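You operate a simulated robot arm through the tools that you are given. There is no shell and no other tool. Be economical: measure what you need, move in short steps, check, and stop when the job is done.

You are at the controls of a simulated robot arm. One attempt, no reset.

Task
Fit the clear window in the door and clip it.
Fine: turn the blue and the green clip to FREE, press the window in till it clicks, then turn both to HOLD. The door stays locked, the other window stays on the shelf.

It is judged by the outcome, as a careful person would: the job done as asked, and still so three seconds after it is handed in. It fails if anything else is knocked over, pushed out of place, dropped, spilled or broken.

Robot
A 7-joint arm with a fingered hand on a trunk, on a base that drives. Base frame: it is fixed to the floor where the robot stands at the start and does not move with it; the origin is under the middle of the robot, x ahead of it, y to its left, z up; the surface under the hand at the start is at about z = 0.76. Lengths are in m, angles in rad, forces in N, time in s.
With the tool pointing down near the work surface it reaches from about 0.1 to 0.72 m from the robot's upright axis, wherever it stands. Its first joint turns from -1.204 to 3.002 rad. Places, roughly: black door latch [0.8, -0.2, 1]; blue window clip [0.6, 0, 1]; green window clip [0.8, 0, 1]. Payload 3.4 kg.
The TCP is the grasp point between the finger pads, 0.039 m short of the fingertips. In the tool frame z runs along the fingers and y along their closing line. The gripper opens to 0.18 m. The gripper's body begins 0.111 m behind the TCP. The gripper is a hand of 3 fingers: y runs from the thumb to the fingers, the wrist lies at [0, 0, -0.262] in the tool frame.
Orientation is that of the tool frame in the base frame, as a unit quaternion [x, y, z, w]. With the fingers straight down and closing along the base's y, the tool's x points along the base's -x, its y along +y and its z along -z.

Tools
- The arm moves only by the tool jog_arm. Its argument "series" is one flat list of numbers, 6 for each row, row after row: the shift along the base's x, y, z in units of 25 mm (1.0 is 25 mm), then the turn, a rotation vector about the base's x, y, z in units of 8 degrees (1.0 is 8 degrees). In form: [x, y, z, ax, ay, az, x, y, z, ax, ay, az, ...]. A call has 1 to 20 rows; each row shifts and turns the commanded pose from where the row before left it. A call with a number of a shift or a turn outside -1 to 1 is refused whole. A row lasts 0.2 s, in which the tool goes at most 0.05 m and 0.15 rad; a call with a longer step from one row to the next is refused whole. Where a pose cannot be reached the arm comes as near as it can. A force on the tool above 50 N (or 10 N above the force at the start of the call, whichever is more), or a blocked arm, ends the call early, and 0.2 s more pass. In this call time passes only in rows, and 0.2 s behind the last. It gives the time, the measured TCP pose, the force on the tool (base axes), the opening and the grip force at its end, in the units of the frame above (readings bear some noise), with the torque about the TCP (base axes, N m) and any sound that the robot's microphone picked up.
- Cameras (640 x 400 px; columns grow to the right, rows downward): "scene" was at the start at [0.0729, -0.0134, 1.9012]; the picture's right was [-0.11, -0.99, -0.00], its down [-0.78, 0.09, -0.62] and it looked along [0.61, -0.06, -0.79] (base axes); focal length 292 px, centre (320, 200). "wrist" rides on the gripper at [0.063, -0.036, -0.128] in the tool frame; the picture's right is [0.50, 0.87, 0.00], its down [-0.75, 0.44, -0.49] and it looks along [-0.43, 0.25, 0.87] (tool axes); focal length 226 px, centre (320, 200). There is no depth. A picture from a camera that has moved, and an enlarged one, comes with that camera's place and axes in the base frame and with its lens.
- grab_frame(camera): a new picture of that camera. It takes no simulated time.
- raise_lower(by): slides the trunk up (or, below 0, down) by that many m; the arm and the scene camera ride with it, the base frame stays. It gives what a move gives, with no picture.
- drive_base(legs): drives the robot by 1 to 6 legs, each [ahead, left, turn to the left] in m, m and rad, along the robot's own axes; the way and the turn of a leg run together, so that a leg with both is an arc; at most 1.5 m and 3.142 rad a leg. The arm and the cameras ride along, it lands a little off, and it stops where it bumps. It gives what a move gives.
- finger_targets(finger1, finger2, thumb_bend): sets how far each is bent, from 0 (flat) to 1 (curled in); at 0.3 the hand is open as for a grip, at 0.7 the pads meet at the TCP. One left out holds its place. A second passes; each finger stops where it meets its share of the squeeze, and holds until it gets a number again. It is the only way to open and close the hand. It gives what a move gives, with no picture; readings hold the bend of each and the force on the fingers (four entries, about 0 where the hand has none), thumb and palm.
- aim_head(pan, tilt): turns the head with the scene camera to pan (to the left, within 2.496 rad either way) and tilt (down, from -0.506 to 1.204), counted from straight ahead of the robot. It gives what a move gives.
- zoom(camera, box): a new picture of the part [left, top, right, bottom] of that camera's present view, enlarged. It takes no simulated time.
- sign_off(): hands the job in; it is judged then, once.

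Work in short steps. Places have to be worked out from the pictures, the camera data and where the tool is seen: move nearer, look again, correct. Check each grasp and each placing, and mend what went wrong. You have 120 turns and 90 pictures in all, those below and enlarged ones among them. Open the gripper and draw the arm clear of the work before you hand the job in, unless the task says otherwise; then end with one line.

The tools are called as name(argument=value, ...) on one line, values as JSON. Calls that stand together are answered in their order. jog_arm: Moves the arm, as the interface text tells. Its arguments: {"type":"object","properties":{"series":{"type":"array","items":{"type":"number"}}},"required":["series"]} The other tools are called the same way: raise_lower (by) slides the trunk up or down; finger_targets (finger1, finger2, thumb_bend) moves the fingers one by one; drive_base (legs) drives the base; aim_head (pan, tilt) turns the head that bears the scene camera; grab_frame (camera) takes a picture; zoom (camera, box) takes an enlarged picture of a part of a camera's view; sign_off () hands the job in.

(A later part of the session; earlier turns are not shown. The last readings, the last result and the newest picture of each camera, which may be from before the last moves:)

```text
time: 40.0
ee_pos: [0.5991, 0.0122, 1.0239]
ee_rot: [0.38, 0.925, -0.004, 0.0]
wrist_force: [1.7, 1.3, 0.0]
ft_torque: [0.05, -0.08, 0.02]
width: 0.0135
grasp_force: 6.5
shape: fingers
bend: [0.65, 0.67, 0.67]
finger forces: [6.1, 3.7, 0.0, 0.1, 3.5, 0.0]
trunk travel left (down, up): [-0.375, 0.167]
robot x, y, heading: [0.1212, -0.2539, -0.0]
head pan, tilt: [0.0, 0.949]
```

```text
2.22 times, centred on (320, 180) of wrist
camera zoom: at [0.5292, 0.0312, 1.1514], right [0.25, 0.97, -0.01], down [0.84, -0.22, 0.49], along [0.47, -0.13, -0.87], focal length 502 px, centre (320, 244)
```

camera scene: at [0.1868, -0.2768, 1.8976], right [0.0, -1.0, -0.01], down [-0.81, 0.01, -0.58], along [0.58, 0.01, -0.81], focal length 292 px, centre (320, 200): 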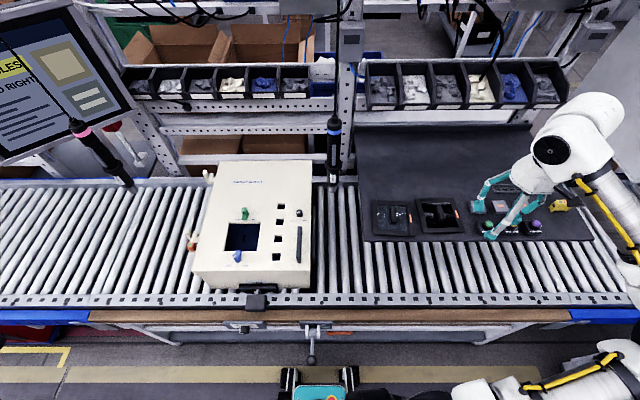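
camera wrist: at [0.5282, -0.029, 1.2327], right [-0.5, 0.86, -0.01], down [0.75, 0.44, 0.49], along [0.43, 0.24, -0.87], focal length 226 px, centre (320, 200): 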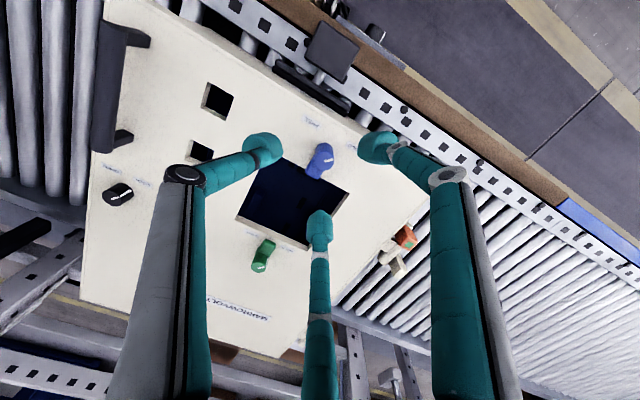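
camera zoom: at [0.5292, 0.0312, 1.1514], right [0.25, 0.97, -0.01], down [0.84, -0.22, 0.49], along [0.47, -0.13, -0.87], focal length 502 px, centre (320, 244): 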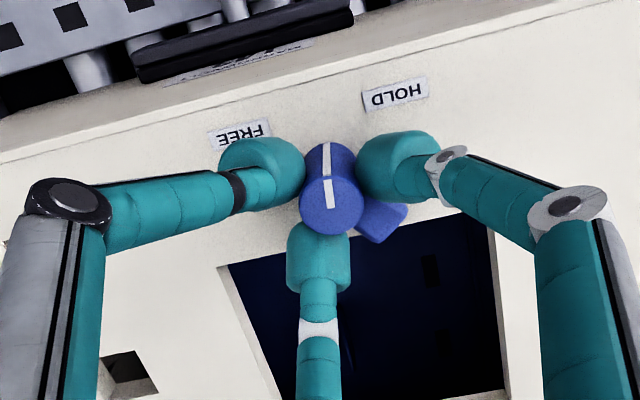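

The clip follows the hand (tab half way, pointer between HOLD and FREE). I continue to about 95° in all.

jog_arm(series=[0, 0, 0, 0, 0, 0.9375, 0, 0, 0, 0, 0, 0.9375, 0, 0, 0, 0, 0, 0.9375, 0, 0, 0, 0, 0, 0.9375, 0, 0, 0, 0, 0, 0.9375, 0, 0, 0, 0, 0, 0.9375])

zoom(camera="wrist", box=[220, 90, 420, 270])

```text
time: 41.4
ee_pos: [0.6003, 0.0122, 1.0242]
ee_rot: [-0.003, 1.0, -0.003, 0.001]
wrist_force: [5.5, 1.6, 0.9]
ft_torque: [0.11, -0.21, -0.05]
width: 0.013
grasp_force: 6.8
shape: fingers
bend: [0.65, 0.67, 0.67]
finger forces: [4.8, 5.0, 0.1, 0.0, 4.3, 0.0]
trunk travel left (down, up): [-0.375, 0.167]
robot x, y, heading: [0.1159, -0.2502, 0.005]
head pan, tilt: [0.0, 0.949]
```

```text
2.22 times, centred on (320, 180) of wrist
camera zoom: at [0.5365, -0.0229, 1.1511], right [-0.5, 0.86, -0.01], down [0.75, 0.44, 0.49], along [0.43, 0.24, -0.87], focal length 502 px, centre (320, 244)
```

zoom: 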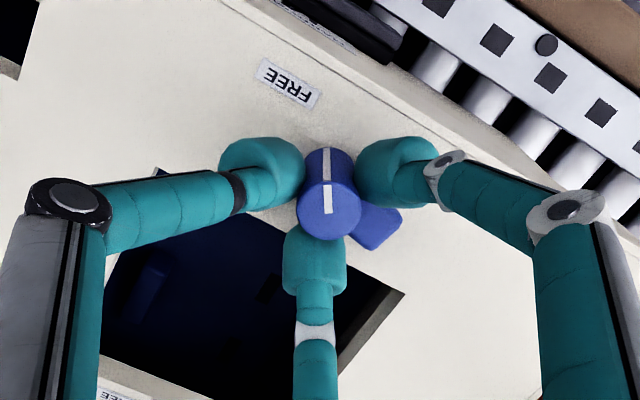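

Tab has swung off the opening, ~90°. I'll twist up to 30° more to see whether there is a stop at FREE.

jog_arm(series=[0, 0, 0, 0, 0, 0.9375, 0, 0, 0, 0, 0, 0.9375, 0, 0, 0, 0, 0, 0.9375, 0, 0, 0, 0, 0, 0.9375])

zoom(camera="wrist", box=[220, 90, 420, 270])

```text
time: 42.4
ee_pos: [0.5998, 0.0122, 1.0226]
ee_rot: [-0.262, 0.965, -0.003, 0.002]
wrist_force: [2.3, 1.3, 1.3]
ft_torque: [0.03, -0.1, -0.04]
width: 0.0115
grasp_force: 7.3
shape: fingers
bend: [0.66, 0.66, 0.67]
finger forces: [4.1, 5.9, 0.0, 0.1, 4.2, 0.0]
trunk travel left (down, up): [-0.375, 0.167]
robot x, y, heading: [0.1199, -0.2474, -0.002]
head pan, tilt: [0.0, 0.949]
```

```text
2.22 times, centred on (320, 180) of wrist
camera zoom: at [0.5619, -0.0499, 1.1512], right [-0.87, 0.49, -0.01], down [0.43, 0.76, 0.49], along [0.25, 0.42, -0.87], focal length 502 px, centre (320, 244)
```

zoom: 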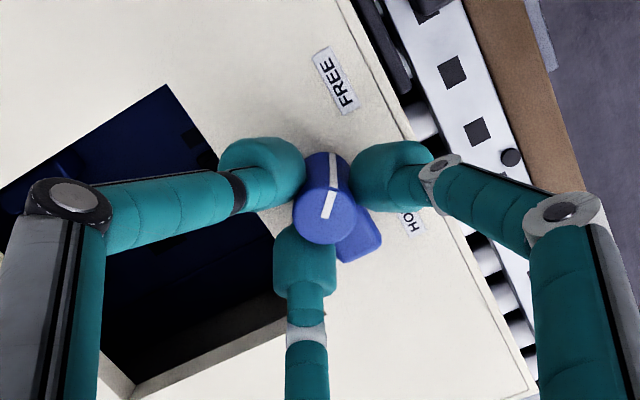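

The knob lagged the hand in the last turn, so the stop at FREE is reached; pointer is towards FREE. I release, rise, and go over the green clip at about [0.785, 0.012] with yaw -30° so the fingers straddle its tab.

finger_targets(finger1=0.57, finger2=0.57, thumb_bend=0.57)

jog_arm(series=[0, 0, 1, 0, 0, 0, 0, 0, 1, 0, 0, 0, 0.935, 0, 0, 0, 0, -0.9375, 0.935, 0, 0, 0, 0, -0.9375, 0.935, 0, 0, 0, 0, -0.9375, 0.935, 0, 0, 0, 0, -0.9375, 0.935, 0, 0, 0, 0, -0.9375, 0.935, 0, 0, 0, 0, -0.9375, 0.935, 0, 0, 0, 0, -0.9375, 0.935, 0, 0, 0, 0, -0.9375])

zoom(camera="wrist", box=[220, 90, 420, 270])

zoom(camera="scene", box=[200, 190, 300, 280])

```text
time: 43.4
ee_pos: [0.5979, 0.0121, 1.0239]
ee_rot: [-0.261, 0.965, -0.003, 0.001]
wrist_force: [-0.7, -0.3, 0.6]
ft_torque: [0.0, 0.0, 0.0]
width: 0.0484
grasp_force: 0.1
shape: fingers
bend: [0.56, 0.56, 0.56]
finger forces: [0.1, 0.0, 0.1, 0.1, 0.1, 0.1]
trunk travel left (down, up): [-0.375, 0.167]
robot x, y, heading: [0.1199, -0.251, 0.001]
head pan, tilt: [0.0, 0.949]
```

```text
time: 45.6
ee_pos: [0.7636, -0.0247, 1.0524]
ee_rot: [0.227, 0.974, -0.004, 0.001]
wrist_force: [-0.7, 0.4, 0.0]
ft_torque: [0.0, -0.01, 0.0]
width: 0.0484
grasp_force: 0.1
shape: fingers
bend: [0.56, 0.56, 0.56]
finger forces: [0.0, 0.0, 0.0, 0.1, 0.0, 0.1]
out of reach, approached as far as the arm can: row 8, 10
trunk travel left (down, up): [-0.375, 0.167]
robot x, y, heading: [0.1218, -0.2528, -0.003]
head pan, tilt: [0.0, 0.949]
```

```text
2.22 times, centred on (320, 180) of wrist
camera zoom: at [0.6907, -0.0283, 1.18], right [-0.07, 1.0, -0.01], down [0.87, 0.06, 0.49], along [0.49, 0.03, -0.87], focal length 502 px, centre (320, 244)
```

zoom: 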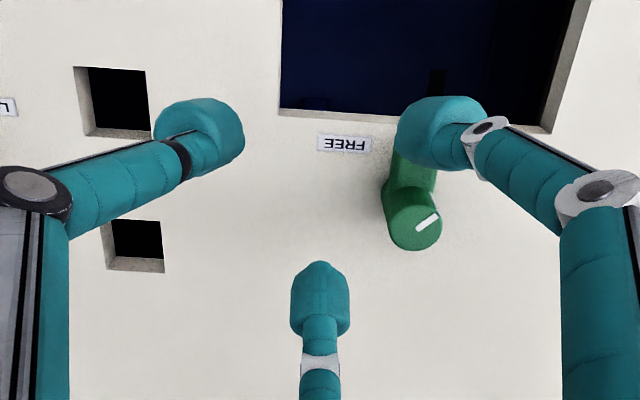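

```text
4.44 times, centred on (250, 235) of scene
camera zoom: at [0.1896, -0.2471, 1.8977], right [0.0, -1.0, 0.0], down [-0.81, 0.0, -0.58], along [0.58, 0.0, -0.81], focal length 1298 px, centre (631, 44)
```

zoom: 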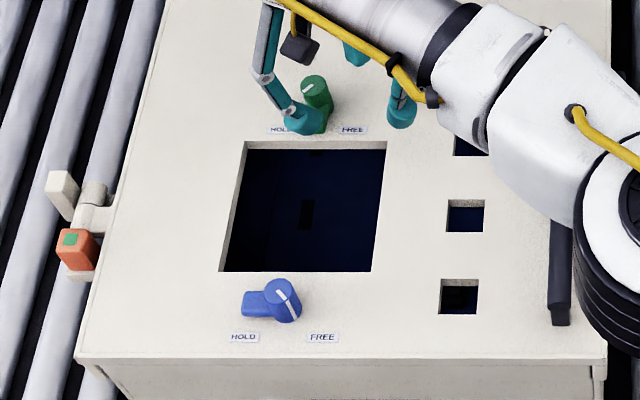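

Blue is at FREE. The green clip is at the edge of reach; I back up and rise, then drive left 0.2 m.

jog_arm(series=[-0.5, 0, 1, 0, 0, 0, -1, 0, 1, 0, 0, 0, -1, 0, 1, 0, 0, 0])

drive_base(legs=[[0, 0.2, 0]])

```text
time: 46.4
ee_pos: [0.6994, -0.0286, 1.1296]
ee_rot: [0.226, 0.974, -0.003, 0.002]
wrist_force: [-0.7, -0.2, -0.2]
ft_torque: [-0.02, -0.02, -0.01]
width: 0.0486
grasp_force: 0.0
shape: fingers
bend: [0.56, 0.56, 0.56]
finger forces: [0.0, 0.1, 0.0, 0.0, 0.0, 0.0]
trunk travel left (down, up): [-0.375, 0.167]
robot x, y, heading: [0.1205, -0.2485, 0.001]
head pan, tilt: [0.0, 0.949]
```

```text
time: 48.0
ee_pos: [0.7012, 0.171, 1.1282]
ee_rot: [0.227, 0.974, -0.004, 0.001]
wrist_force: [0.2, -1.0, 1.2]
ft_torque: [-0.01, 0.0, 0.01]
width: 0.0488
grasp_force: 0.1
shape: fingers
bend: [0.56, 0.56, 0.56]
finger forces: [0.0, 0.0, 0.0, 0.1, 0.0, 0.0]
trunk travel left (down, up): [-0.375, 0.167]
robot x, y, heading: [0.122, -0.0502, -0.003]
head pan, tilt: [0.0, 0.949]
```

Now approach the green clip at about [0.783, 0.013], yaw -30°.

jog_arm(series=[0.47, -0.9, -0.28, 0, 0, -0.07, 0.47, -0.9, -0.28, 0, 0, -0.07, 0.47, -0.9, -0.28, 0, 0, -0.07, 0.47, -0.9, -0.28, 0, 0, -0.07, 0.47, -0.9, -0.28, 0, 0, -0.07, 0.47, -0.9, -0.28, 0, 0, -0.07, 0.47, -0.9, -0.28, 0, 0, -0.07])

zoom(camera="wrist", box=[220, 90, 420, 270])

```text
time: 49.6
ee_pos: [0.7819, 0.0111, 1.0787]
ee_rot: [0.26, 0.966, -0.003, 0.001]
wrist_force: [-0.5, -0.3, 0.1]
ft_torque: [-0.01, 0.01, 0.0]
width: 0.0489
grasp_force: 0.0
shape: fingers
bend: [0.56, 0.56, 0.56]
finger forces: [0.1, 0.0, 0.1, 0.0, 0.0, 0.0]
trunk travel left (down, up): [-0.375, 0.167]
robot x, y, heading: [0.1195, -0.0449, -0.003]
head pan, tilt: [0.0, 0.949]
```

```text
2.22 times, centred on (320, 180) of wrist
camera zoom: at [0.7088, 0.0127, 1.2067], right [0.0, 1.0, -0.01], down [0.87, 0.0, 0.49], along [0.49, -0.01, -0.87], focal length 502 px, centre (320, 244)
```

zoom: 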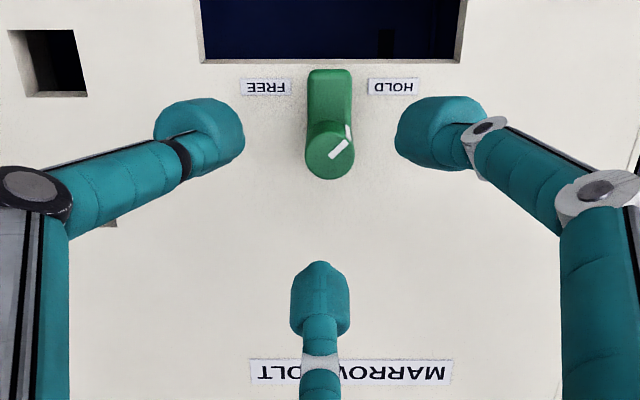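

Knob nearly on axis. Shift (-2, +3) mm, lower to TCP z≈1.024 and grip.

jog_arm(series=[-0.08, 0.12, -0.75, 0, 0, 0, 0, 0, -0.75, 0, 0, 0, 0, 0, -0.7, 0, 0, 0])

finger_targets(finger1=0.7, finger2=0.7, thumb_bend=0.7)

zoom(camera="wrist", box=[220, 90, 420, 270])

```text
time: 50.4
ee_pos: [0.781, 0.015, 1.0234]
ee_rot: [0.261, 0.965, -0.003, 0.0]
wrist_force: [-0.3, 0.3, 0.5]
ft_torque: [-0.01, 0.03, -0.04]
width: 0.0487
grasp_force: 0.1
shape: fingers
bend: [0.56, 0.56, 0.56]
finger forces: [0.0, 0.1, 0.1, 0.0, 0.0, 0.0]
trunk travel left (down, up): [-0.375, 0.167]
robot x, y, heading: [0.1203, -0.0499, -0.003]
head pan, tilt: [0.0, 0.949]
```

```text
time: 51.4
ee_pos: [0.7804, 0.0163, 1.0236]
ee_rot: [0.261, 0.965, -0.004, 0.001]
wrist_force: [0.1, -2.2, 0.2]
ft_torque: [-0.13, 0.01, 0.0]
width: 0.0082
grasp_force: 6.3
shape: fingers
bend: [0.67, 0.65, 0.67]
finger forces: [2.5, 4.8, 0.0, 0.0, 5.4, 0.0]
trunk travel left (down, up): [-0.375, 0.167]
robot x, y, heading: [0.1178, -0.0476, -0.003]
head pan, tilt: [0.0, 0.949]
```

```text
2.22 times, centred on (320, 180) of wrist
camera zoom: at [0.707, 0.0178, 1.1515], right [0.0, 1.0, -0.01], down [0.87, 0.0, 0.49], along [0.49, -0.01, -0.87], focal length 502 px, centre (320, 244)
```

zoom: 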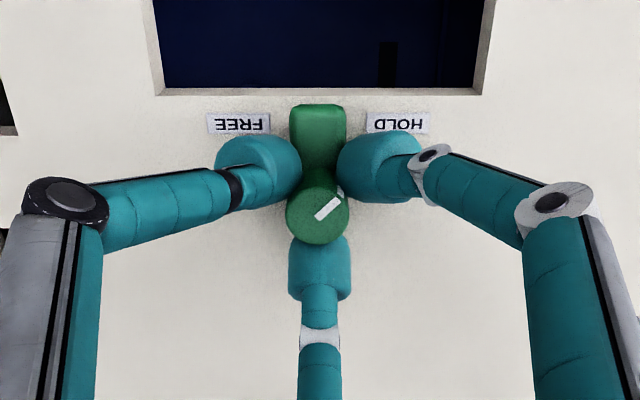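

Gripped. Twist +105° in one go (it will slip at the stop).

jog_arm(series=[0, 0, 0, 0, 0, 0.9375, 0, 0, 0, 0, 0, 0.9375, 0, 0, 0, 0, 0, 0.9375, 0, 0, 0, 0, 0, 0.9375, 0, 0, 0, 0, 0, 0.9375, 0, 0, 0, 0, 0, 0.9375, 0, 0, 0, 0, 0, 0.9375, 0, 0, 0, 0, 0, 0.9375, 0, 0, 0, 0, 0, 0.9375, 0, 0, 0, 0, 0, 0.9375, 0, 0, 0, 0, 0, 0.9375, 0, 0, 0, 0, 0, 0.9375, 0, 0, 0, 0, 0, 0.9375, 0, 0, 0, 0, 0, 0.9375])

zoom(camera="wrist", box=[220, 90, 420, 270])

```text
time: 54.4
ee_pos: [0.779, 0.0172, 1.0249]
ee_rot: [-0.608, 0.794, 0.0, 0.004]
wrist_force: [5.2, -8.9, -0.2]
ft_torque: [-0.32, -0.19, -0.11]
width: 0.0124
grasp_force: 7.2
shape: fingers
bend: [0.66, 0.67, 0.65]
finger forces: [3.6, 2.1, 0.0, 0.1, 9.0, 0.0]
trunk travel left (down, up): [-0.375, 0.167]
robot x, y, heading: [0.1168, -0.0457, -0.003]
head pan, tilt: [0.0, 0.949]
```

```text
2.22 times, centred on (320, 180) of wrist
camera zoom: at [0.7967, -0.0529, 1.152], right [-0.97, -0.26, -0.01], down [-0.23, 0.84, 0.5], along [-0.12, 0.48, -0.87], focal length 502 px, centre (320, 244)
```

zoom: 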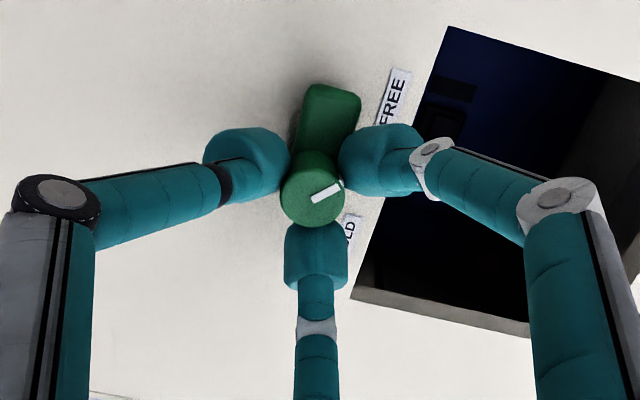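

Green tab has swung off the opening, at its stop (FREE). Release, rise and turn the hand back to yaw -5°, then drive right 0.27 m towards the window.

finger_targets(finger1=0.55, finger2=0.55, thumb_bend=0.55)

jog_arm(series=[0, 0, 1, 0, 0, 0, 0, 0, 1, 0, 0, 0, 0, 0, 1, 0, 0, -0.9, 0, 0, 1, 0, 0, -0.9, 0, 0, 1, 0, 0, -0.9, 0, 0, 1, 0, 0, -0.9, 0, 0, 1, 0, 0, -0.9, -0.5, 0, 1, 0, 0, -0.9, -0.5, 0, 0, 0, 0, -0.9, -0.5, 0, 0, 0, 0, -0.9, -0.5, 0, 0, 0, 0, -0.9, -0.5, 0, 0, 0, 0, -0.9, 0, 0, 0, 0, 0, -0.9])

drive_base(legs=[[0, -0.27, 0]])

grab_frame(camera="scene")

```text
time: 55.4
ee_pos: [0.7783, 0.017, 1.0236]
ee_rot: [-0.608, 0.794, 0.0, 0.004]
wrist_force: [0.2, 0.0, -0.6]
ft_torque: [-0.01, -0.02, -0.02]
width: 0.0526
grasp_force: 0.0
shape: fingers
bend: [0.55, 0.55, 0.55]
finger forces: [0.0, 0.0, 0.0, 0.1, 0.1, 0.0]
trunk travel left (down, up): [-0.375, 0.167]
robot x, y, heading: [0.118, -0.046, -0.003]
head pan, tilt: [0.0, 0.949]
```

```text
time: 58.2
ee_pos: [0.7175, 0.0173, 1.224]
ee_rot: [0.038, 0.999, -0.003, 0.003]
wrist_force: [-0.6, 0.3, -0.6]
ft_torque: [0.0, 0.04, 0.0]
width: 0.0525
grasp_force: 0.0
shape: fingers
bend: [0.55, 0.55, 0.55]
finger forces: [0.0, 0.0, 0.0, 0.1, 0.1, 0.0]
trunk travel left (down, up): [-0.375, 0.167]
robot x, y, heading: [0.1173, -0.0497, -0.005]
head pan, tilt: [0.0, 0.949]
```

```text
time: 60.1
ee_pos: [0.7158, -0.2249, 1.225]
ee_rot: [0.035, 0.999, -0.012, 0.003]
wrist_force: [-0.7, 0.3, 0.0]
ft_torque: [-0.11, -0.03, 0.01]
width: 0.0525
grasp_force: 0.1
shape: fingers
bend: [0.55, 0.55, 0.55]
finger forces: [0.0, 0.0, 0.0, 0.1, 0.1, 0.1]
trunk travel left (down, up): [-0.375, 0.167]
robot x, y, heading: [0.1171, -0.3103, 0.002]
head pan, tilt: [0.0, 0.949]
```

```text
46 pictures are left
camera scene: at [0.1892, -0.2943, 1.8976], right [0.0, -1.0, 0.01], down [-0.81, 0.0, -0.58], along [0.58, -0.01, -0.81], focal length 292 px, centre (320, 200)
```

scene: 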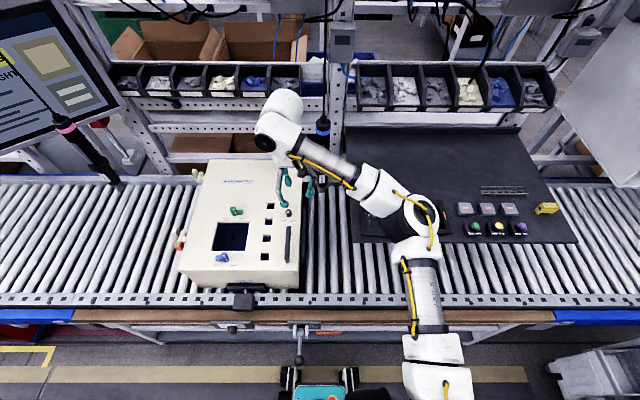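

The hanging screwdriver tip is near [0.80, -0.30, 1.13], so I pull back in x before passing it, then go over the window.

jog_arm(series=[-1, 0, 0.4, 0, 0, 0, -1, 0, 0.4, 0, 0, 0, -1, 0, 0.4, 0, 0, 0, -1, 0, 0.4, 0, 0, 0, -1, -1, 0.4, 0, 0, 0, 0, -1, 0, 0, 0, 0, 0, -1, 0, 0, 0, 0, 0, -1, 0, 0, 0, 0, 0, -1, 0, 0, 0, 0, 0, -1, 0, 0, 0, 0, 0, -1, 0, 0, 0, 0, 0, -1, 0, 0, 0, 0, 0.5, -1, 0, 0, 0, 0, 0.8, -1, 0, 0, 0, 0, 1, -0.4, 0, 0, 0, 0, 1, -0.4, 0, 0, 0, 0])

grab_frame(camera="wrist")

zoom(camera="scene", box=[320, 170, 460, 270])

```text
time: 63.5
ee_pos: [0.6706, -0.4941, 1.277]
ee_rot: [0.034, 0.999, -0.01, 0.005]
wrist_force: [-0.3, -0.1, 1.0]
ft_torque: [-0.01, -0.01, 0.02]
width: 0.0527
grasp_force: 0.1
shape: fingers
bend: [0.55, 0.55, 0.55]
finger forces: [0.0, 0.0, 0.0, 0.0, 0.1, 0.1]
trunk travel left (down, up): [-0.375, 0.167]
robot x, y, heading: [0.1151, -0.3064, -0.001]
head pan, tilt: [0.0, 0.949]
```

```text
45 pictures are left
camera wrist: at [0.6047, -0.522, 1.4049], right [-0.44, 0.9, -0.02], down [0.78, 0.39, 0.49], along [0.45, 0.2, -0.87], focal length 226 px, centre (320, 200)
```

wrist: 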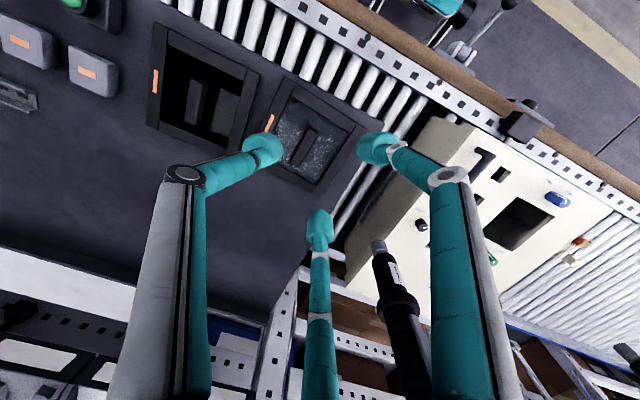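

```text
4.00 times, centred on (390, 220) of scene
camera zoom: at [0.1902, -0.307, 1.8976], right [0.0, -1.0, 0.0], down [-0.82, 0.0, -0.58], along [0.58, 0.0, -0.82], focal length 1168 px, centre (40, 120)
```

zoom: 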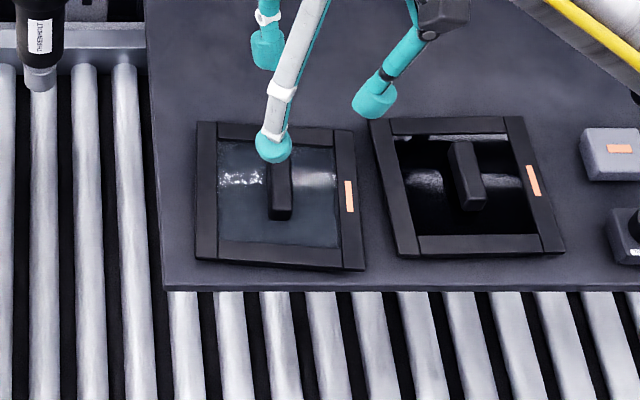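

Handle top judged at [0.708, -0.507, ~1.06]. Move over it and down to TCP z≈1.13 for a closer look.

jog_arm(series=[0.25, -0.08, -1, 0, 0, 0, 0.25, -0.08, -1, 0, 0, 0, 0.25, -0.08, -1, 0, 0, 0, 0.25, -0.08, -1, 0, 0, 0, 0.25, -0.1, -1, 0, 0, 0, 0.25, -0.1, -0.9, 0, 0, 0])

zoom(camera="wrist", box=[220, 90, 420, 270])

zoom(camera="scene", box=[340, 190, 440, 260])

```text
time: 64.9
ee_pos: [0.7077, -0.5275, 1.1294]
ee_rot: [0.036, 0.999, -0.004, 0.006]
wrist_force: [-0.6, -0.9, 5.5]
ft_torque: [0.14, 0.2, 0.03]
width: 0.0527
grasp_force: 2.8
shape: fingers
bend: [0.56, 0.55, 0.55]
finger forces: [5.0, 0.1, 0.0, 0.1, 0.0, 0.1]
trunk travel left (down, up): [-0.375, 0.167]
robot x, y, heading: [0.1185, -0.3136, -0.001]
head pan, tilt: [0.0, 0.949]
```

```text
2.22 times, centred on (320, 180) of wrist
camera zoom: at [0.6398, -0.5573, 1.2563], right [-0.44, 0.9, -0.01], down [0.78, 0.38, 0.5], along [0.45, 0.21, -0.87], focal length 502 px, centre (320, 244)
```

zoom: 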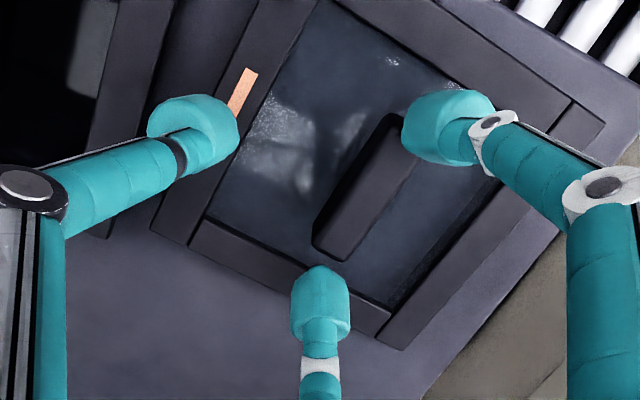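

```text
5.71 times, centred on (390, 225) of scene
camera zoom: at [0.1877, -0.3334, 1.8978], right [0.0, -1.0, -0.01], down [-0.81, 0.01, -0.58], along [0.58, 0.01, -0.81], focal length 1669 px, centre (-80, 57)
```

zoom: 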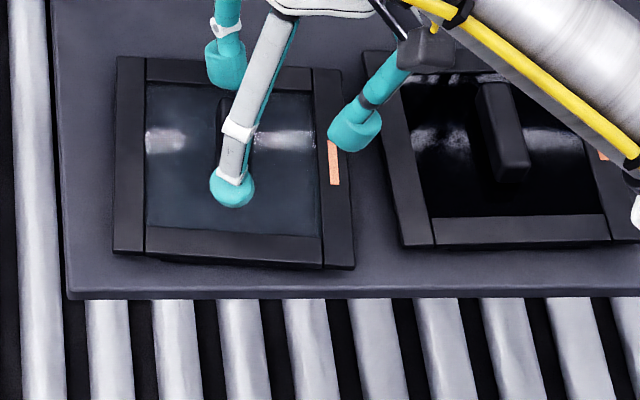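

Finger 1 lightly touches the handle top (z≈1.09): I'm off by about 2 cm in y. Lift, shift to [0.695, -0.509], and look.

jog_arm(series=[0, 0, 0.8, 0, 0, 0, -0.25, 0.38, 0, 0, 0, 0, -0.25, 0.38, 0, 0, 0, 0])

zoom(camera="wrist", box=[220, 90, 420, 270])

```text
time: 65.7
ee_pos: [0.6934, -0.5083, 1.1468]
ee_rot: [0.036, 0.999, -0.004, 0.005]
wrist_force: [-0.2, -0.8, 0.8]
ft_torque: [0.03, 0.0, -0.03]
width: 0.0527
grasp_force: 0.0
shape: fingers
bend: [0.55, 0.55, 0.55]
finger forces: [0.0, 0.1, 0.1, 0.0, 0.1, 0.0]
trunk travel left (down, up): [-0.375, 0.167]
robot x, y, heading: [0.1169, -0.3144, -0.0]
head pan, tilt: [0.0, 0.949]
```

```text
2.22 times, centred on (320, 180) of wrist
camera zoom: at [0.6279, -0.5375, 1.2748], right [-0.44, 0.9, -0.01], down [0.78, 0.38, 0.49], along [0.45, 0.21, -0.87], focal length 502 px, centre (320, 244)
```

zoom: 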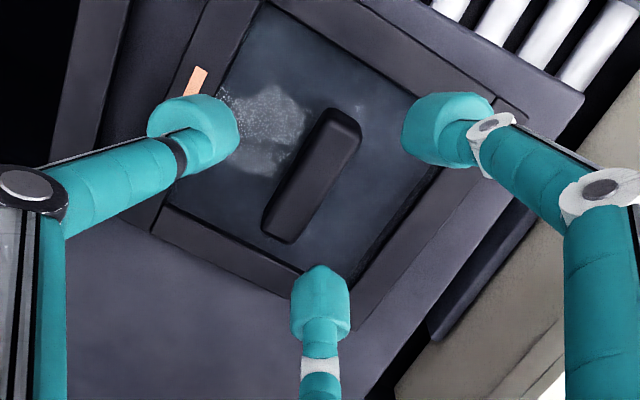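

Handle is now within 4 mm of the axis. Nudge and descend to TCP z≈1.108, then close.

jog_arm(series=[0.14, -0.02, -0.8, 0, 0, -0.2, 0, 0, -0.5, 0, 0, 0, 0, 0, -0.25, 0, 0, 0])

finger_targets(finger1=0.75, finger2=0.75, thumb_bend=0.75)

zoom(camera="wrist", box=[220, 90, 420, 270])

```text
time: 66.5
ee_pos: [0.6983, -0.505, 1.1111]
ee_rot: [0.049, 0.999, -0.004, 0.005]
wrist_force: [-0.1, 2.5, 10.4]
ft_torque: [0.37, 0.33, -0.02]
width: 0.0551
grasp_force: 5.8
shape: fingers
bend: [0.56, 0.55, 0.55]
finger forces: [11.0, 0.2, 0.0, 0.0, 0.1, 0.1]
trunk travel left (down, up): [-0.375, 0.167]
robot x, y, heading: [0.1167, -0.3157, -0.003]
head pan, tilt: [0.0, 0.949]
```

```text
time: 67.5
ee_pos: [0.6982, -0.5014, 1.1097]
ee_rot: [0.05, 0.999, -0.006, 0.003]
wrist_force: [-0.3, 0.0, -1.5]
ft_torque: [-0.02, -0.01, 0.01]
width: 0.0116
grasp_force: 13.6
shape: fingers
bend: [0.7, 0.7, 0.68]
finger forces: [6.9, 6.8, 0.0, 0.0, 13.6, 0.0]
trunk travel left (down, up): [-0.375, 0.167]
robot x, y, heading: [0.119, -0.312, -0.002]
head pan, tilt: [0.0, 0.949]
```

```text
2.22 times, centred on (320, 180) of wrist
camera zoom: at [0.6311, -0.5297, 1.237], right [-0.41, 0.91, -0.01], down [0.79, 0.36, 0.49], along [0.46, 0.19, -0.87], focal length 502 px, centre (320, 244)
```

zoom: 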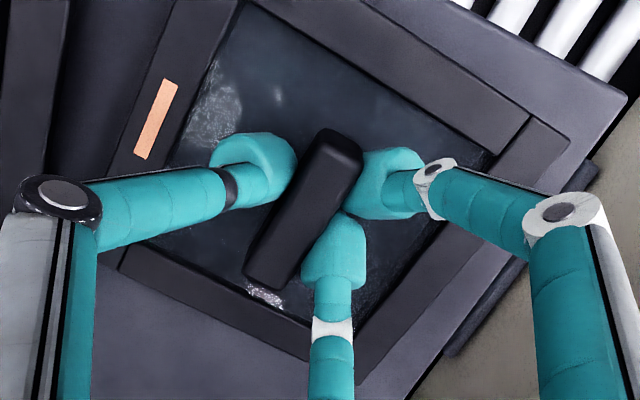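

Good grip: thumb against two fingers, 13.6 N. Lift 15 mm and see whether it comes along with its frame.

jog_arm(series=[0, 0, 0.3, 0, 0, 0, 0, 0, 0.3, 0, 0, 0, 0, 0, 0.6, 0, 0, 0, 0, 0, 0.6, 0, 0, 0])

grab_frame(camera="wrist")

zoom(camera="scene", box=[340, 180, 460, 260])

```text
time: 68.5
ee_pos: [0.7002, -0.5001, 1.1542]
ee_rot: [0.05, 0.999, -0.007, 0.004]
wrist_force: [0.3, 0.2, -1.6]
ft_torque: [-0.01, -0.01, 0.02]
width: 0.0113
grasp_force: 13.7
shape: fingers
bend: [0.7, 0.7, 0.68]
finger forces: [7.0, 6.8, 0.1, 0.0, 13.8, 0.0]
trunk travel left (down, up): [-0.375, 0.167]
robot x, y, heading: [0.1164, -0.3092, -0.0]
head pan, tilt: [0.0, 0.949]
```

```text
39 pictures are left
camera wrist: at [0.6321, -0.5291, 1.2822], right [-0.41, 0.91, -0.01], down [0.79, 0.36, 0.49], along [0.46, 0.19, -0.87], focal length 226 px, centre (320, 200)
```

wrist: 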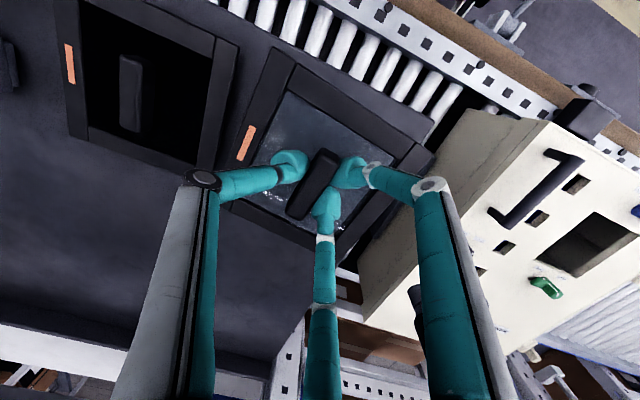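

```text
5.00 times, centred on (400, 220) of scene
camera zoom: at [0.1888, -0.3202, 1.8977], right [0.0, -1.0, 0.0], down [-0.81, 0.0, -0.58], along [0.58, 0.0, -0.81], focal length 1461 px, centre (-80, 100)
```

zoom: 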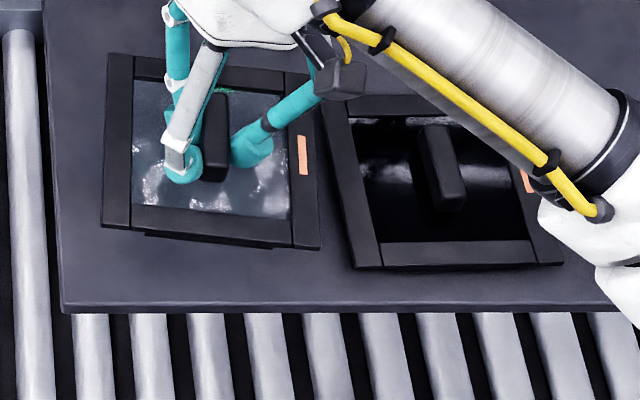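

The window (frame with plug beneath) lifts cleanly, yaw about -5° like the hand. I carry it back from the hanging tool, along to the door at height.

jog_arm(series=[-1, 0, 0.8, 0, 0, 0, -1, 0, 0.8, 0, 0, 0, -1, 0, 0.8, 0, 0, 0, -1, 0, 0.8, 0, 0, 0, 0, 1, 0, 0, 0, 0, 0, 1, 0, 0, 0, 0, 0, 1, 0, 0, 0, 0, 0, 1, 0, 0, 0, 0, 0, 1, 0, 0, 0, 0, 0, 1, 0, 0, 0, 0, 0, 1, 0, 0, 0, 0, 0, 1, 0, 0, 0, 0, 0, 1, 0, 0, 0, 0, 0, 1, 0, 0, 0, 0, 0, 1, 0, 0, 0, 0, 0, 1, 0, 0, 0, 0, 0, 1, 0, 0, 0, 0, 0, 1, 0, 0, 0, 0, 0, 1, 0, 0, 0, 0, 0, 1, 0, 0, 0, 0])

jog_arm(series=[0.7, 0.9, 0, 0, 0, 0.14, 0.7, 0.9, 0, 0, 0, 0.13, 0.7, 0.9, 0, 0, 0, 0.13, 0.7, 0.9, 0, 0, 0, 0.13, 0.7, 0.9, 0, 0, 0, 0.13])

grab_frame(camera="wrist")

zoom(camera="scene", box=[170, 170, 310, 280])

```text
time: 72.7
ee_pos: [0.5968, -0.0987, 1.2345]
ee_rot: [0.049, 0.999, -0.007, 0.004]
wrist_force: [-0.1, 1.0, -0.7]
ft_torque: [-0.01, 0.0, -0.01]
width: 0.0112
grasp_force: 13.5
shape: fingers
bend: [0.71, 0.7, 0.68]
finger forces: [6.9, 6.7, 0.0, 0.0, 13.6, 0.0]
trunk travel left (down, up): [-0.375, 0.167]
robot x, y, heading: [0.1135, -0.3145, -0.004]
head pan, tilt: [0.0, 0.949]
```

```text
time: 73.9
ee_pos: [0.6495, -0.0359, 1.2349]
ee_rot: [0.021, 1.0, -0.005, 0.004]
wrist_force: [0.6, 0.0, -0.2]
ft_torque: [0.02, 0.04, -0.01]
width: 0.011
grasp_force: 13.4
shape: fingers
bend: [0.71, 0.71, 0.68]
finger forces: [6.9, 6.6, 0.0, 0.0, 13.2, 0.0]
out of reach, approached as far as the arm can: row 4, 5
trunk travel left (down, up): [-0.375, 0.167]
robot x, y, heading: [0.1197, -0.3104, -0.002]
head pan, tilt: [0.0, 0.949]
```

```text
37 pictures are left
camera wrist: at [0.5841, -0.0677, 1.3627], right [-0.46, 0.89, -0.01], down [0.77, 0.41, 0.49], along [0.44, 0.22, -0.87], focal length 226 px, centre (320, 200)
```

wrist: 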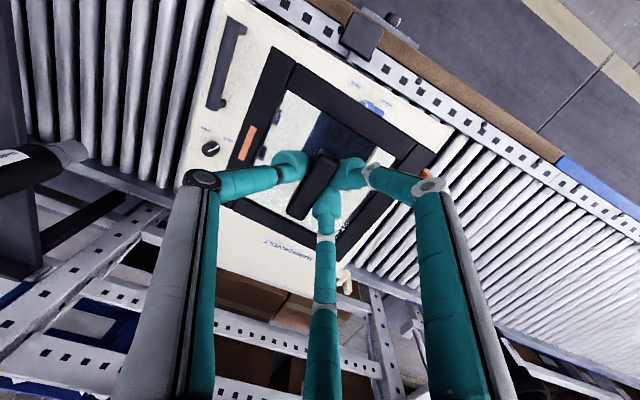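

```text
3.64 times, centred on (240, 225) of scene
camera zoom: at [0.1897, -0.3174, 1.8976], right [0.0, -1.0, 0.0], down [-0.82, 0.0, -0.58], along [0.58, 0.0, -0.82], focal length 1062 px, centre (611, 109)
```

zoom: 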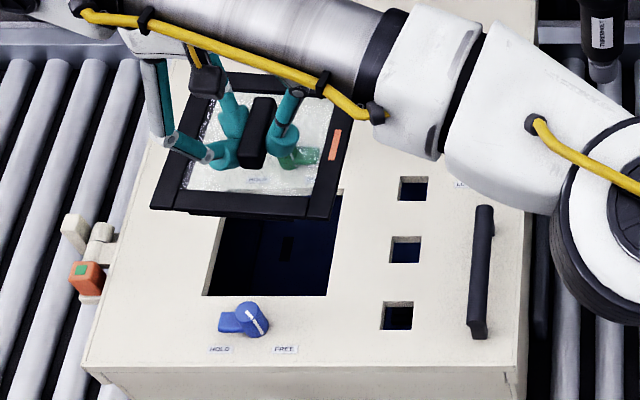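

At the edge of reach again; I drive left 0.2 m with the window held high, then bring it over the opening.

drive_base(legs=[[0, 0.2, 0]])

jog_arm(series=[0.25, -0.9, 0, 0, 0, 0.06, 0.25, -0.9, 0, 0, 0, 0.06, 0.25, -0.9, 0, 0, 0, 0.06, 0.25, -0.9, 0, 0, 0, 0.06, 0.25, -0.9, 0, 0, 0, 0.06, 0.25, -0.9, 0, 0, 0, 0])

```text
time: 75.5
ee_pos: [0.6501, 0.1636, 1.2356]
ee_rot: [0.022, 1.0, -0.005, 0.004]
wrist_force: [0.8, -0.2, -1.3]
ft_torque: [0.04, 0.0, 0.0]
width: 0.0111
grasp_force: 13.3
shape: fingers
bend: [0.71, 0.71, 0.68]
finger forces: [6.9, 6.5, 0.1, 0.0, 13.2, 0.0]
trunk travel left (down, up): [-0.375, 0.167]
robot x, y, heading: [0.1203, -0.1166, 0.002]
head pan, tilt: [0.0, 0.949]
```

```text
time: 76.9
ee_pos: [0.6847, 0.0251, 1.2359]
ee_rot: [0.001, 1.0, -0.004, 0.005]
wrist_force: [-0.7, -1.4, -0.5]
ft_torque: [0.03, 0.02, -0.03]
width: 0.0112
grasp_force: 13.6
shape: fingers
bend: [0.71, 0.71, 0.68]
finger forces: [7.0, 6.6, 0.0, 0.0, 13.1, 0.0]
trunk travel left (down, up): [-0.375, 0.167]
robot x, y, heading: [0.1174, -0.1158, 0.004]
head pan, tilt: [0.0, 0.949]
```

Over the opening with yaw ≈0. Lower to TCP z≈1.10 and measure alignment.

jog_arm(series=[0.04, -0.1, -0.9, 0, 0, 0, 0.04, -0.1, -0.9, 0, 0, 0, 0.04, -0.1, -0.9, 0, 0, 0, 0.04, -0.1, -0.9, 0, 0, 0, 0.04, -0.1, -0.9, 0, 0, 0, 0, 0, -0.9, 0, 0, 0])

grab_frame(camera="wrist")

zoom(camera="scene", box=[230, 180, 350, 270])

```text
time: 78.3
ee_pos: [0.6885, 0.0259, 1.101]
ee_rot: [0.0, 1.0, -0.007, 0.006]
wrist_force: [-0.1, -0.2, -1.3]
ft_torque: [-0.04, -0.01, 0.03]
width: 0.011
grasp_force: 13.8
shape: fingers
bend: [0.71, 0.71, 0.68]
finger forces: [7.0, 6.6, 0.0, 0.0, 13.2, 0.1]
trunk travel left (down, up): [-0.375, 0.167]
robot x, y, heading: [0.1174, -0.1121, 0.004]
head pan, tilt: [0.0, 0.949]
```

```text
35 pictures are left
camera wrist: at [0.6242, -0.0083, 1.2283], right [-0.5, 0.87, -0.02], down [0.75, 0.44, 0.49], along [0.44, 0.23, -0.87], focal length 226 px, centre (320, 200)
```

wrist: 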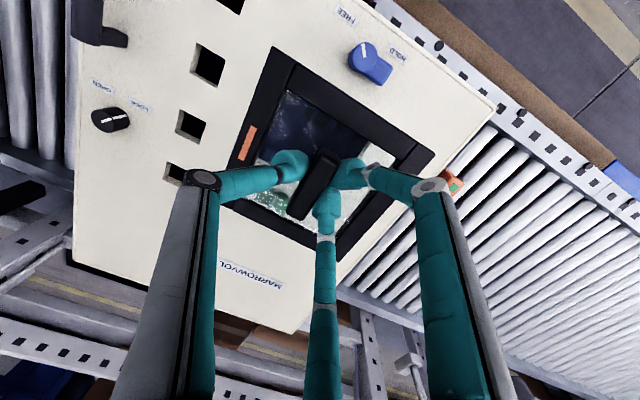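

```text
4.44 times, centred on (290, 225) of scene
camera zoom: at [0.1906, -0.1076, 1.8976], right [0.0, -1.0, 0.0], down [-0.82, 0.0, -0.58], along [0.58, 0.0, -0.82], focal length 1298 px, centre (453, 89)
```

zoom: 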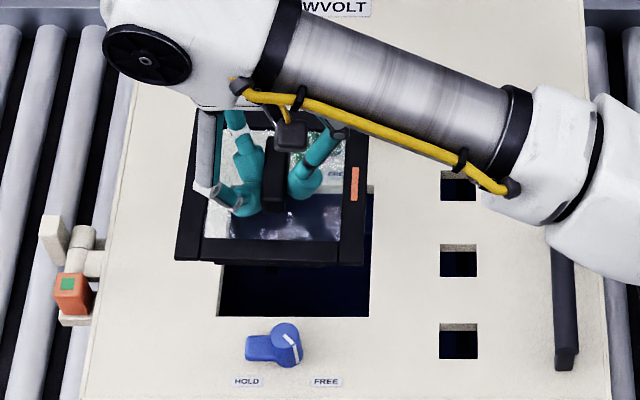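

Comparing both views, the window centre is about [0.699, 0.026] and the opening's about [0.687, 0.014], yaw off ≈ -0.9°. Shift (-11, -11) mm, turn +0.9°, lower 30 mm, and check again.

jog_arm(series=[-0.22, -0.23, -0.4, 0, 0, 0.11, -0.22, -0.23, -0.4, 0, 0, 0, 0, 0, -0.4, 0, 0, 0])

zoom(camera="wrist", box=[190, 10, 470, 280])

zoom(camera="scene", box=[240, 195, 330, 265])

```text
time: 79.1
ee_pos: [0.6774, 0.0127, 1.0691]
ee_rot: [-0.006, 1.0, -0.007, 0.005]
wrist_force: [0.3, 0.2, -1.2]
ft_torque: [-0.03, 0.0, -0.02]
width: 0.0111
grasp_force: 13.3
shape: fingers
bend: [0.71, 0.71, 0.68]
finger forces: [7.0, 6.6, 0.0, 0.0, 13.2, 0.0]
trunk travel left (down, up): [-0.375, 0.167]
robot x, y, heading: [0.1181, -0.116, -0.001]
head pan, tilt: [0.0, 0.949]
```

```text
1.48 times, centred on (330, 145) of wrist
camera zoom: at [0.613, -0.0226, 1.1977], right [-0.51, 0.86, -0.02], down [0.74, 0.45, 0.49], along [0.43, 0.24, -0.87], focal length 335 px, centre (305, 282)
```

zoom: 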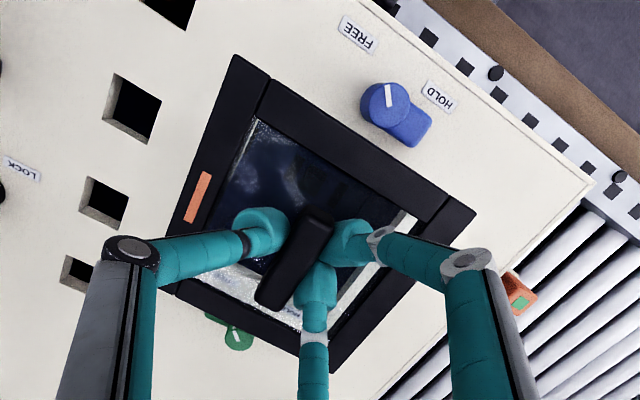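

```text
5.71 times, centred on (285, 230) of scene
camera zoom: at [0.1901, -0.1129, 1.8977], right [0.0, -1.0, 0.0], down [-0.82, 0.0, -0.58], along [0.58, 0.0, -0.82], focal length 1669 px, centre (520, 29)
```

zoom: 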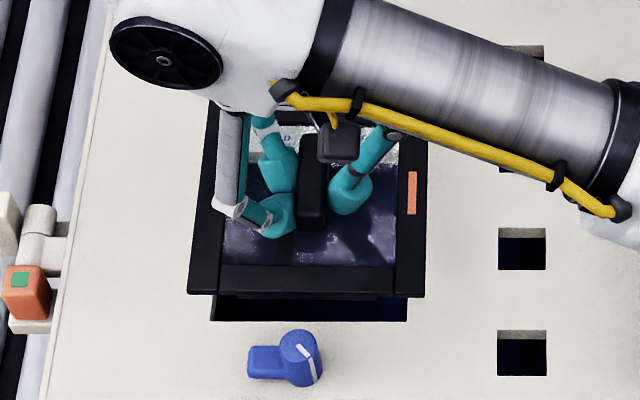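

The flange front edge should be about 10 mm ahead of the opening edge; I need (-7, +1) mm. Then I lower in small steps until first contact.

jog_arm(series=[-0.28, 0.04, -0.2, 0, 0, 0, 0, 0, -0.2, 0, 0, 0, 0, 0, -0.2, 0, 0, 0])

zoom(camera="wrist", box=[190, 10, 470, 280])

zoom(camera="scene", box=[240, 195, 330, 265])

```text
time: 79.9
ee_pos: [0.6706, 0.0109, 1.0533]
ee_rot: [-0.007, 1.0, -0.006, 0.005]
wrist_force: [0.6, -0.3, -1.2]
ft_torque: [0.01, -0.04, 0.0]
width: 0.011
grasp_force: 13.4
shape: fingers
bend: [0.71, 0.71, 0.68]
finger forces: [7.0, 6.6, 0.0, 0.0, 13.2, 0.0]
trunk travel left (down, up): [-0.375, 0.167]
robot x, y, heading: [0.1178, -0.1149, 0.002]
head pan, tilt: [0.0, 0.949]
```

```text
1.48 times, centred on (330, 145) of wrist
camera zoom: at [0.6065, -0.0241, 1.182], right [-0.51, 0.86, -0.02], down [0.74, 0.45, 0.5], along [0.43, 0.24, -0.87], focal length 335 px, centre (305, 282)
```

zoom: 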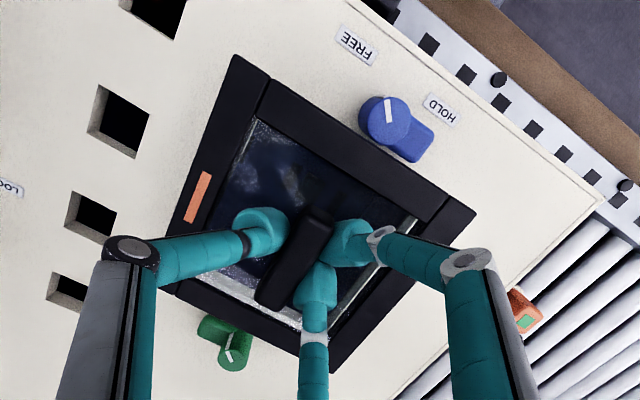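

```text
5.71 times, centred on (285, 230) of scene
camera zoom: at [0.1898, -0.1166, 1.8977], right [0.0, -1.0, 0.0], down [-0.82, 0.0, -0.58], along [0.58, 0.0, -0.82], focal length 1669 px, centre (520, 29)
```

zoom: 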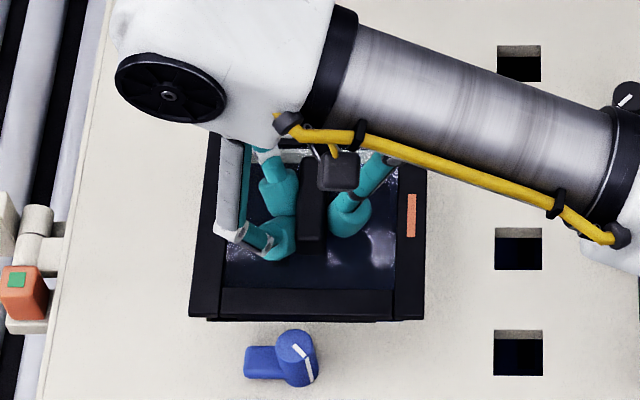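

Alignment looks consistent in both views. Continue down gently.

jog_arm(series=[0, 0, -0.2, 0, 0, 0, 0, 0, -0.2, 0, 0, 0, 0, 0, -0.15, 0, 0, 0])

zoom(camera="wrist", box=[190, 10, 470, 280])

```text
time: 80.7
ee_pos: [0.6703, 0.0103, 1.0411]
ee_rot: [-0.007, 1.0, -0.006, 0.006]
wrist_force: [-0.6, 0.0, -1.2]
ft_torque: [0.03, 0.02, -0.04]
width: 0.0109
grasp_force: 13.3
shape: fingers
bend: [0.71, 0.71, 0.68]
finger forces: [7.0, 6.7, 0.0, 0.0, 13.2, 0.0]
trunk travel left (down, up): [-0.375, 0.167]
robot x, y, heading: [0.1181, -0.1135, 0.001]
head pan, tilt: [0.0, 0.949]
```

```text
1.48 times, centred on (330, 145) of wrist
camera zoom: at [0.6061, -0.0261, 1.1688], right [-0.51, 0.86, -0.02], down [0.74, 0.45, 0.5], along [0.43, 0.24, -0.87], focal length 335 px, centre (305, 282)
```

zoom: 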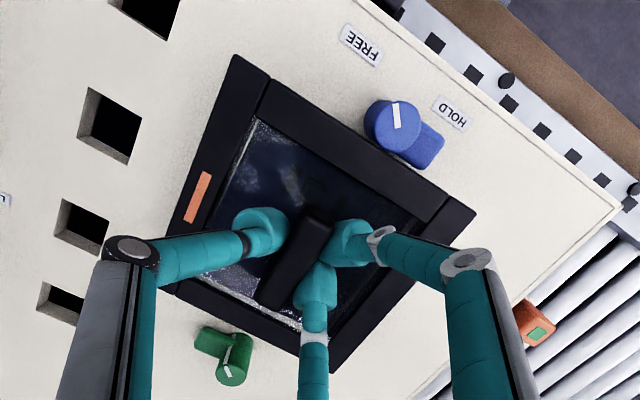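

Still free, strips nearly gone as expected. Continue down.

jog_arm(series=[0, 0, -0.15, 0, 0, 0, 0, 0, -0.15, 0, 0, 0, 0, 0, -0.15, 0, 0, 0])

zoom(camera="wrist", box=[190, 10, 470, 280])

zoom(camera="scene", box=[240, 205, 330, 275])

```text
time: 81.5
ee_pos: [0.6713, 0.0083, 1.0283]
ee_rot: [-0.007, 1.0, -0.006, 0.005]
wrist_force: [-0.3, 0.1, -1.8]
ft_torque: [0.0, 0.01, 0.04]
width: 0.0111
grasp_force: 13.5
shape: fingers
bend: [0.71, 0.71, 0.68]
finger forces: [7.0, 6.6, 0.1, 0.0, 13.1, 0.0]
trunk travel left (down, up): [-0.375, 0.167]
robot x, y, heading: [0.1193, -0.1156, -0.003]
head pan, tilt: [0.0, 0.949]
```

```text
1.48 times, centred on (330, 145) of wrist
camera zoom: at [0.6065, -0.0256, 1.1569], right [-0.51, 0.86, -0.02], down [0.74, 0.45, 0.5], along [0.43, 0.24, -0.87], focal length 335 px, centre (305, 282)
```

zoom: 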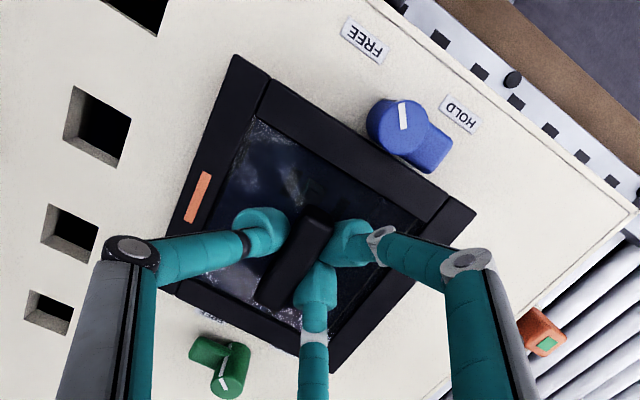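

```text
5.71 times, centred on (285, 240) of scene
camera zoom: at [0.1898, -0.1175, 1.8977], right [0.0, -1.0, 0.0], down [-0.82, 0.0, -0.58], along [0.58, 0.0, -0.82], focal length 1669 px, centre (520, -29)
```

zoom: 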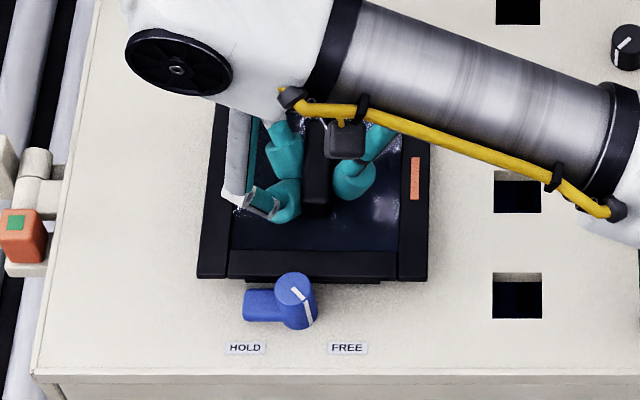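

No contact yet. Step down further in 3 mm steps.

jog_arm(series=[0, 0, -0.12, 0, 0, 0, 0, 0, -0.12, 0, 0, 0])

jog_arm(series=[0, 0, -0.12, 0, 0, 0, 0, 0, -0.12, 0, 0, 0])

zoom(camera="wrist", box=[190, 10, 470, 280])

```text
time: 82.1
ee_pos: [0.6699, 0.0096, 1.0239]
ee_rot: [-0.007, 1.0, -0.006, 0.006]
wrist_force: [0.1, -0.2, -0.7]
ft_torque: [-0.03, -0.01, -0.01]
width: 0.0112
grasp_force: 13.3
shape: fingers
bend: [0.71, 0.71, 0.68]
finger forces: [6.9, 6.9, 0.1, 0.0, 13.2, 0.1]
trunk travel left (down, up): [-0.375, 0.167]
robot x, y, heading: [0.1174, -0.1166, 0.002]
head pan, tilt: [0.0, 0.949]
```

```text
time: 82.7
ee_pos: [0.6707, 0.0098, 1.0204]
ee_rot: [-0.007, 1.0, -0.006, 0.007]
wrist_force: [0.5, 0.2, 11.9]
ft_torque: [-0.11, -0.06, 0.01]
width: 0.0108
grasp_force: 17.8
shape: fingers
bend: [0.71, 0.71, 0.69]
finger forces: [8.3, 8.1, 0.1, 0.1, 19.0, 0.0]
trunk travel left (down, up): [-0.375, 0.167]
robot x, y, heading: [0.1146, -0.1155, -0.0]
head pan, tilt: [0.0, 0.949]
```

```text
1.48 times, centred on (330, 145) of wrist
camera zoom: at [0.6056, -0.026, 1.147], right [-0.51, 0.86, -0.02], down [0.74, 0.45, 0.5], along [0.44, 0.24, -0.87], focal length 335 px, centre (305, 282)
```

zoom: 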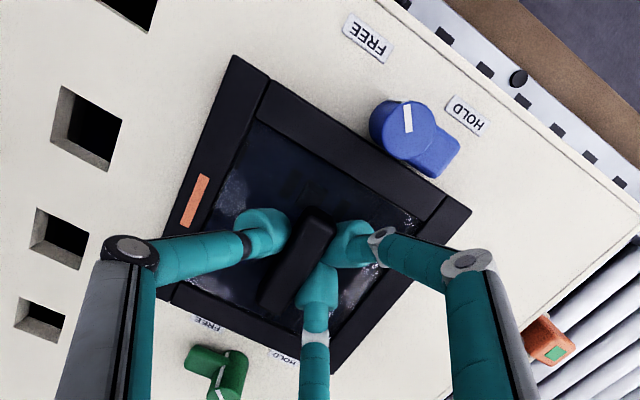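

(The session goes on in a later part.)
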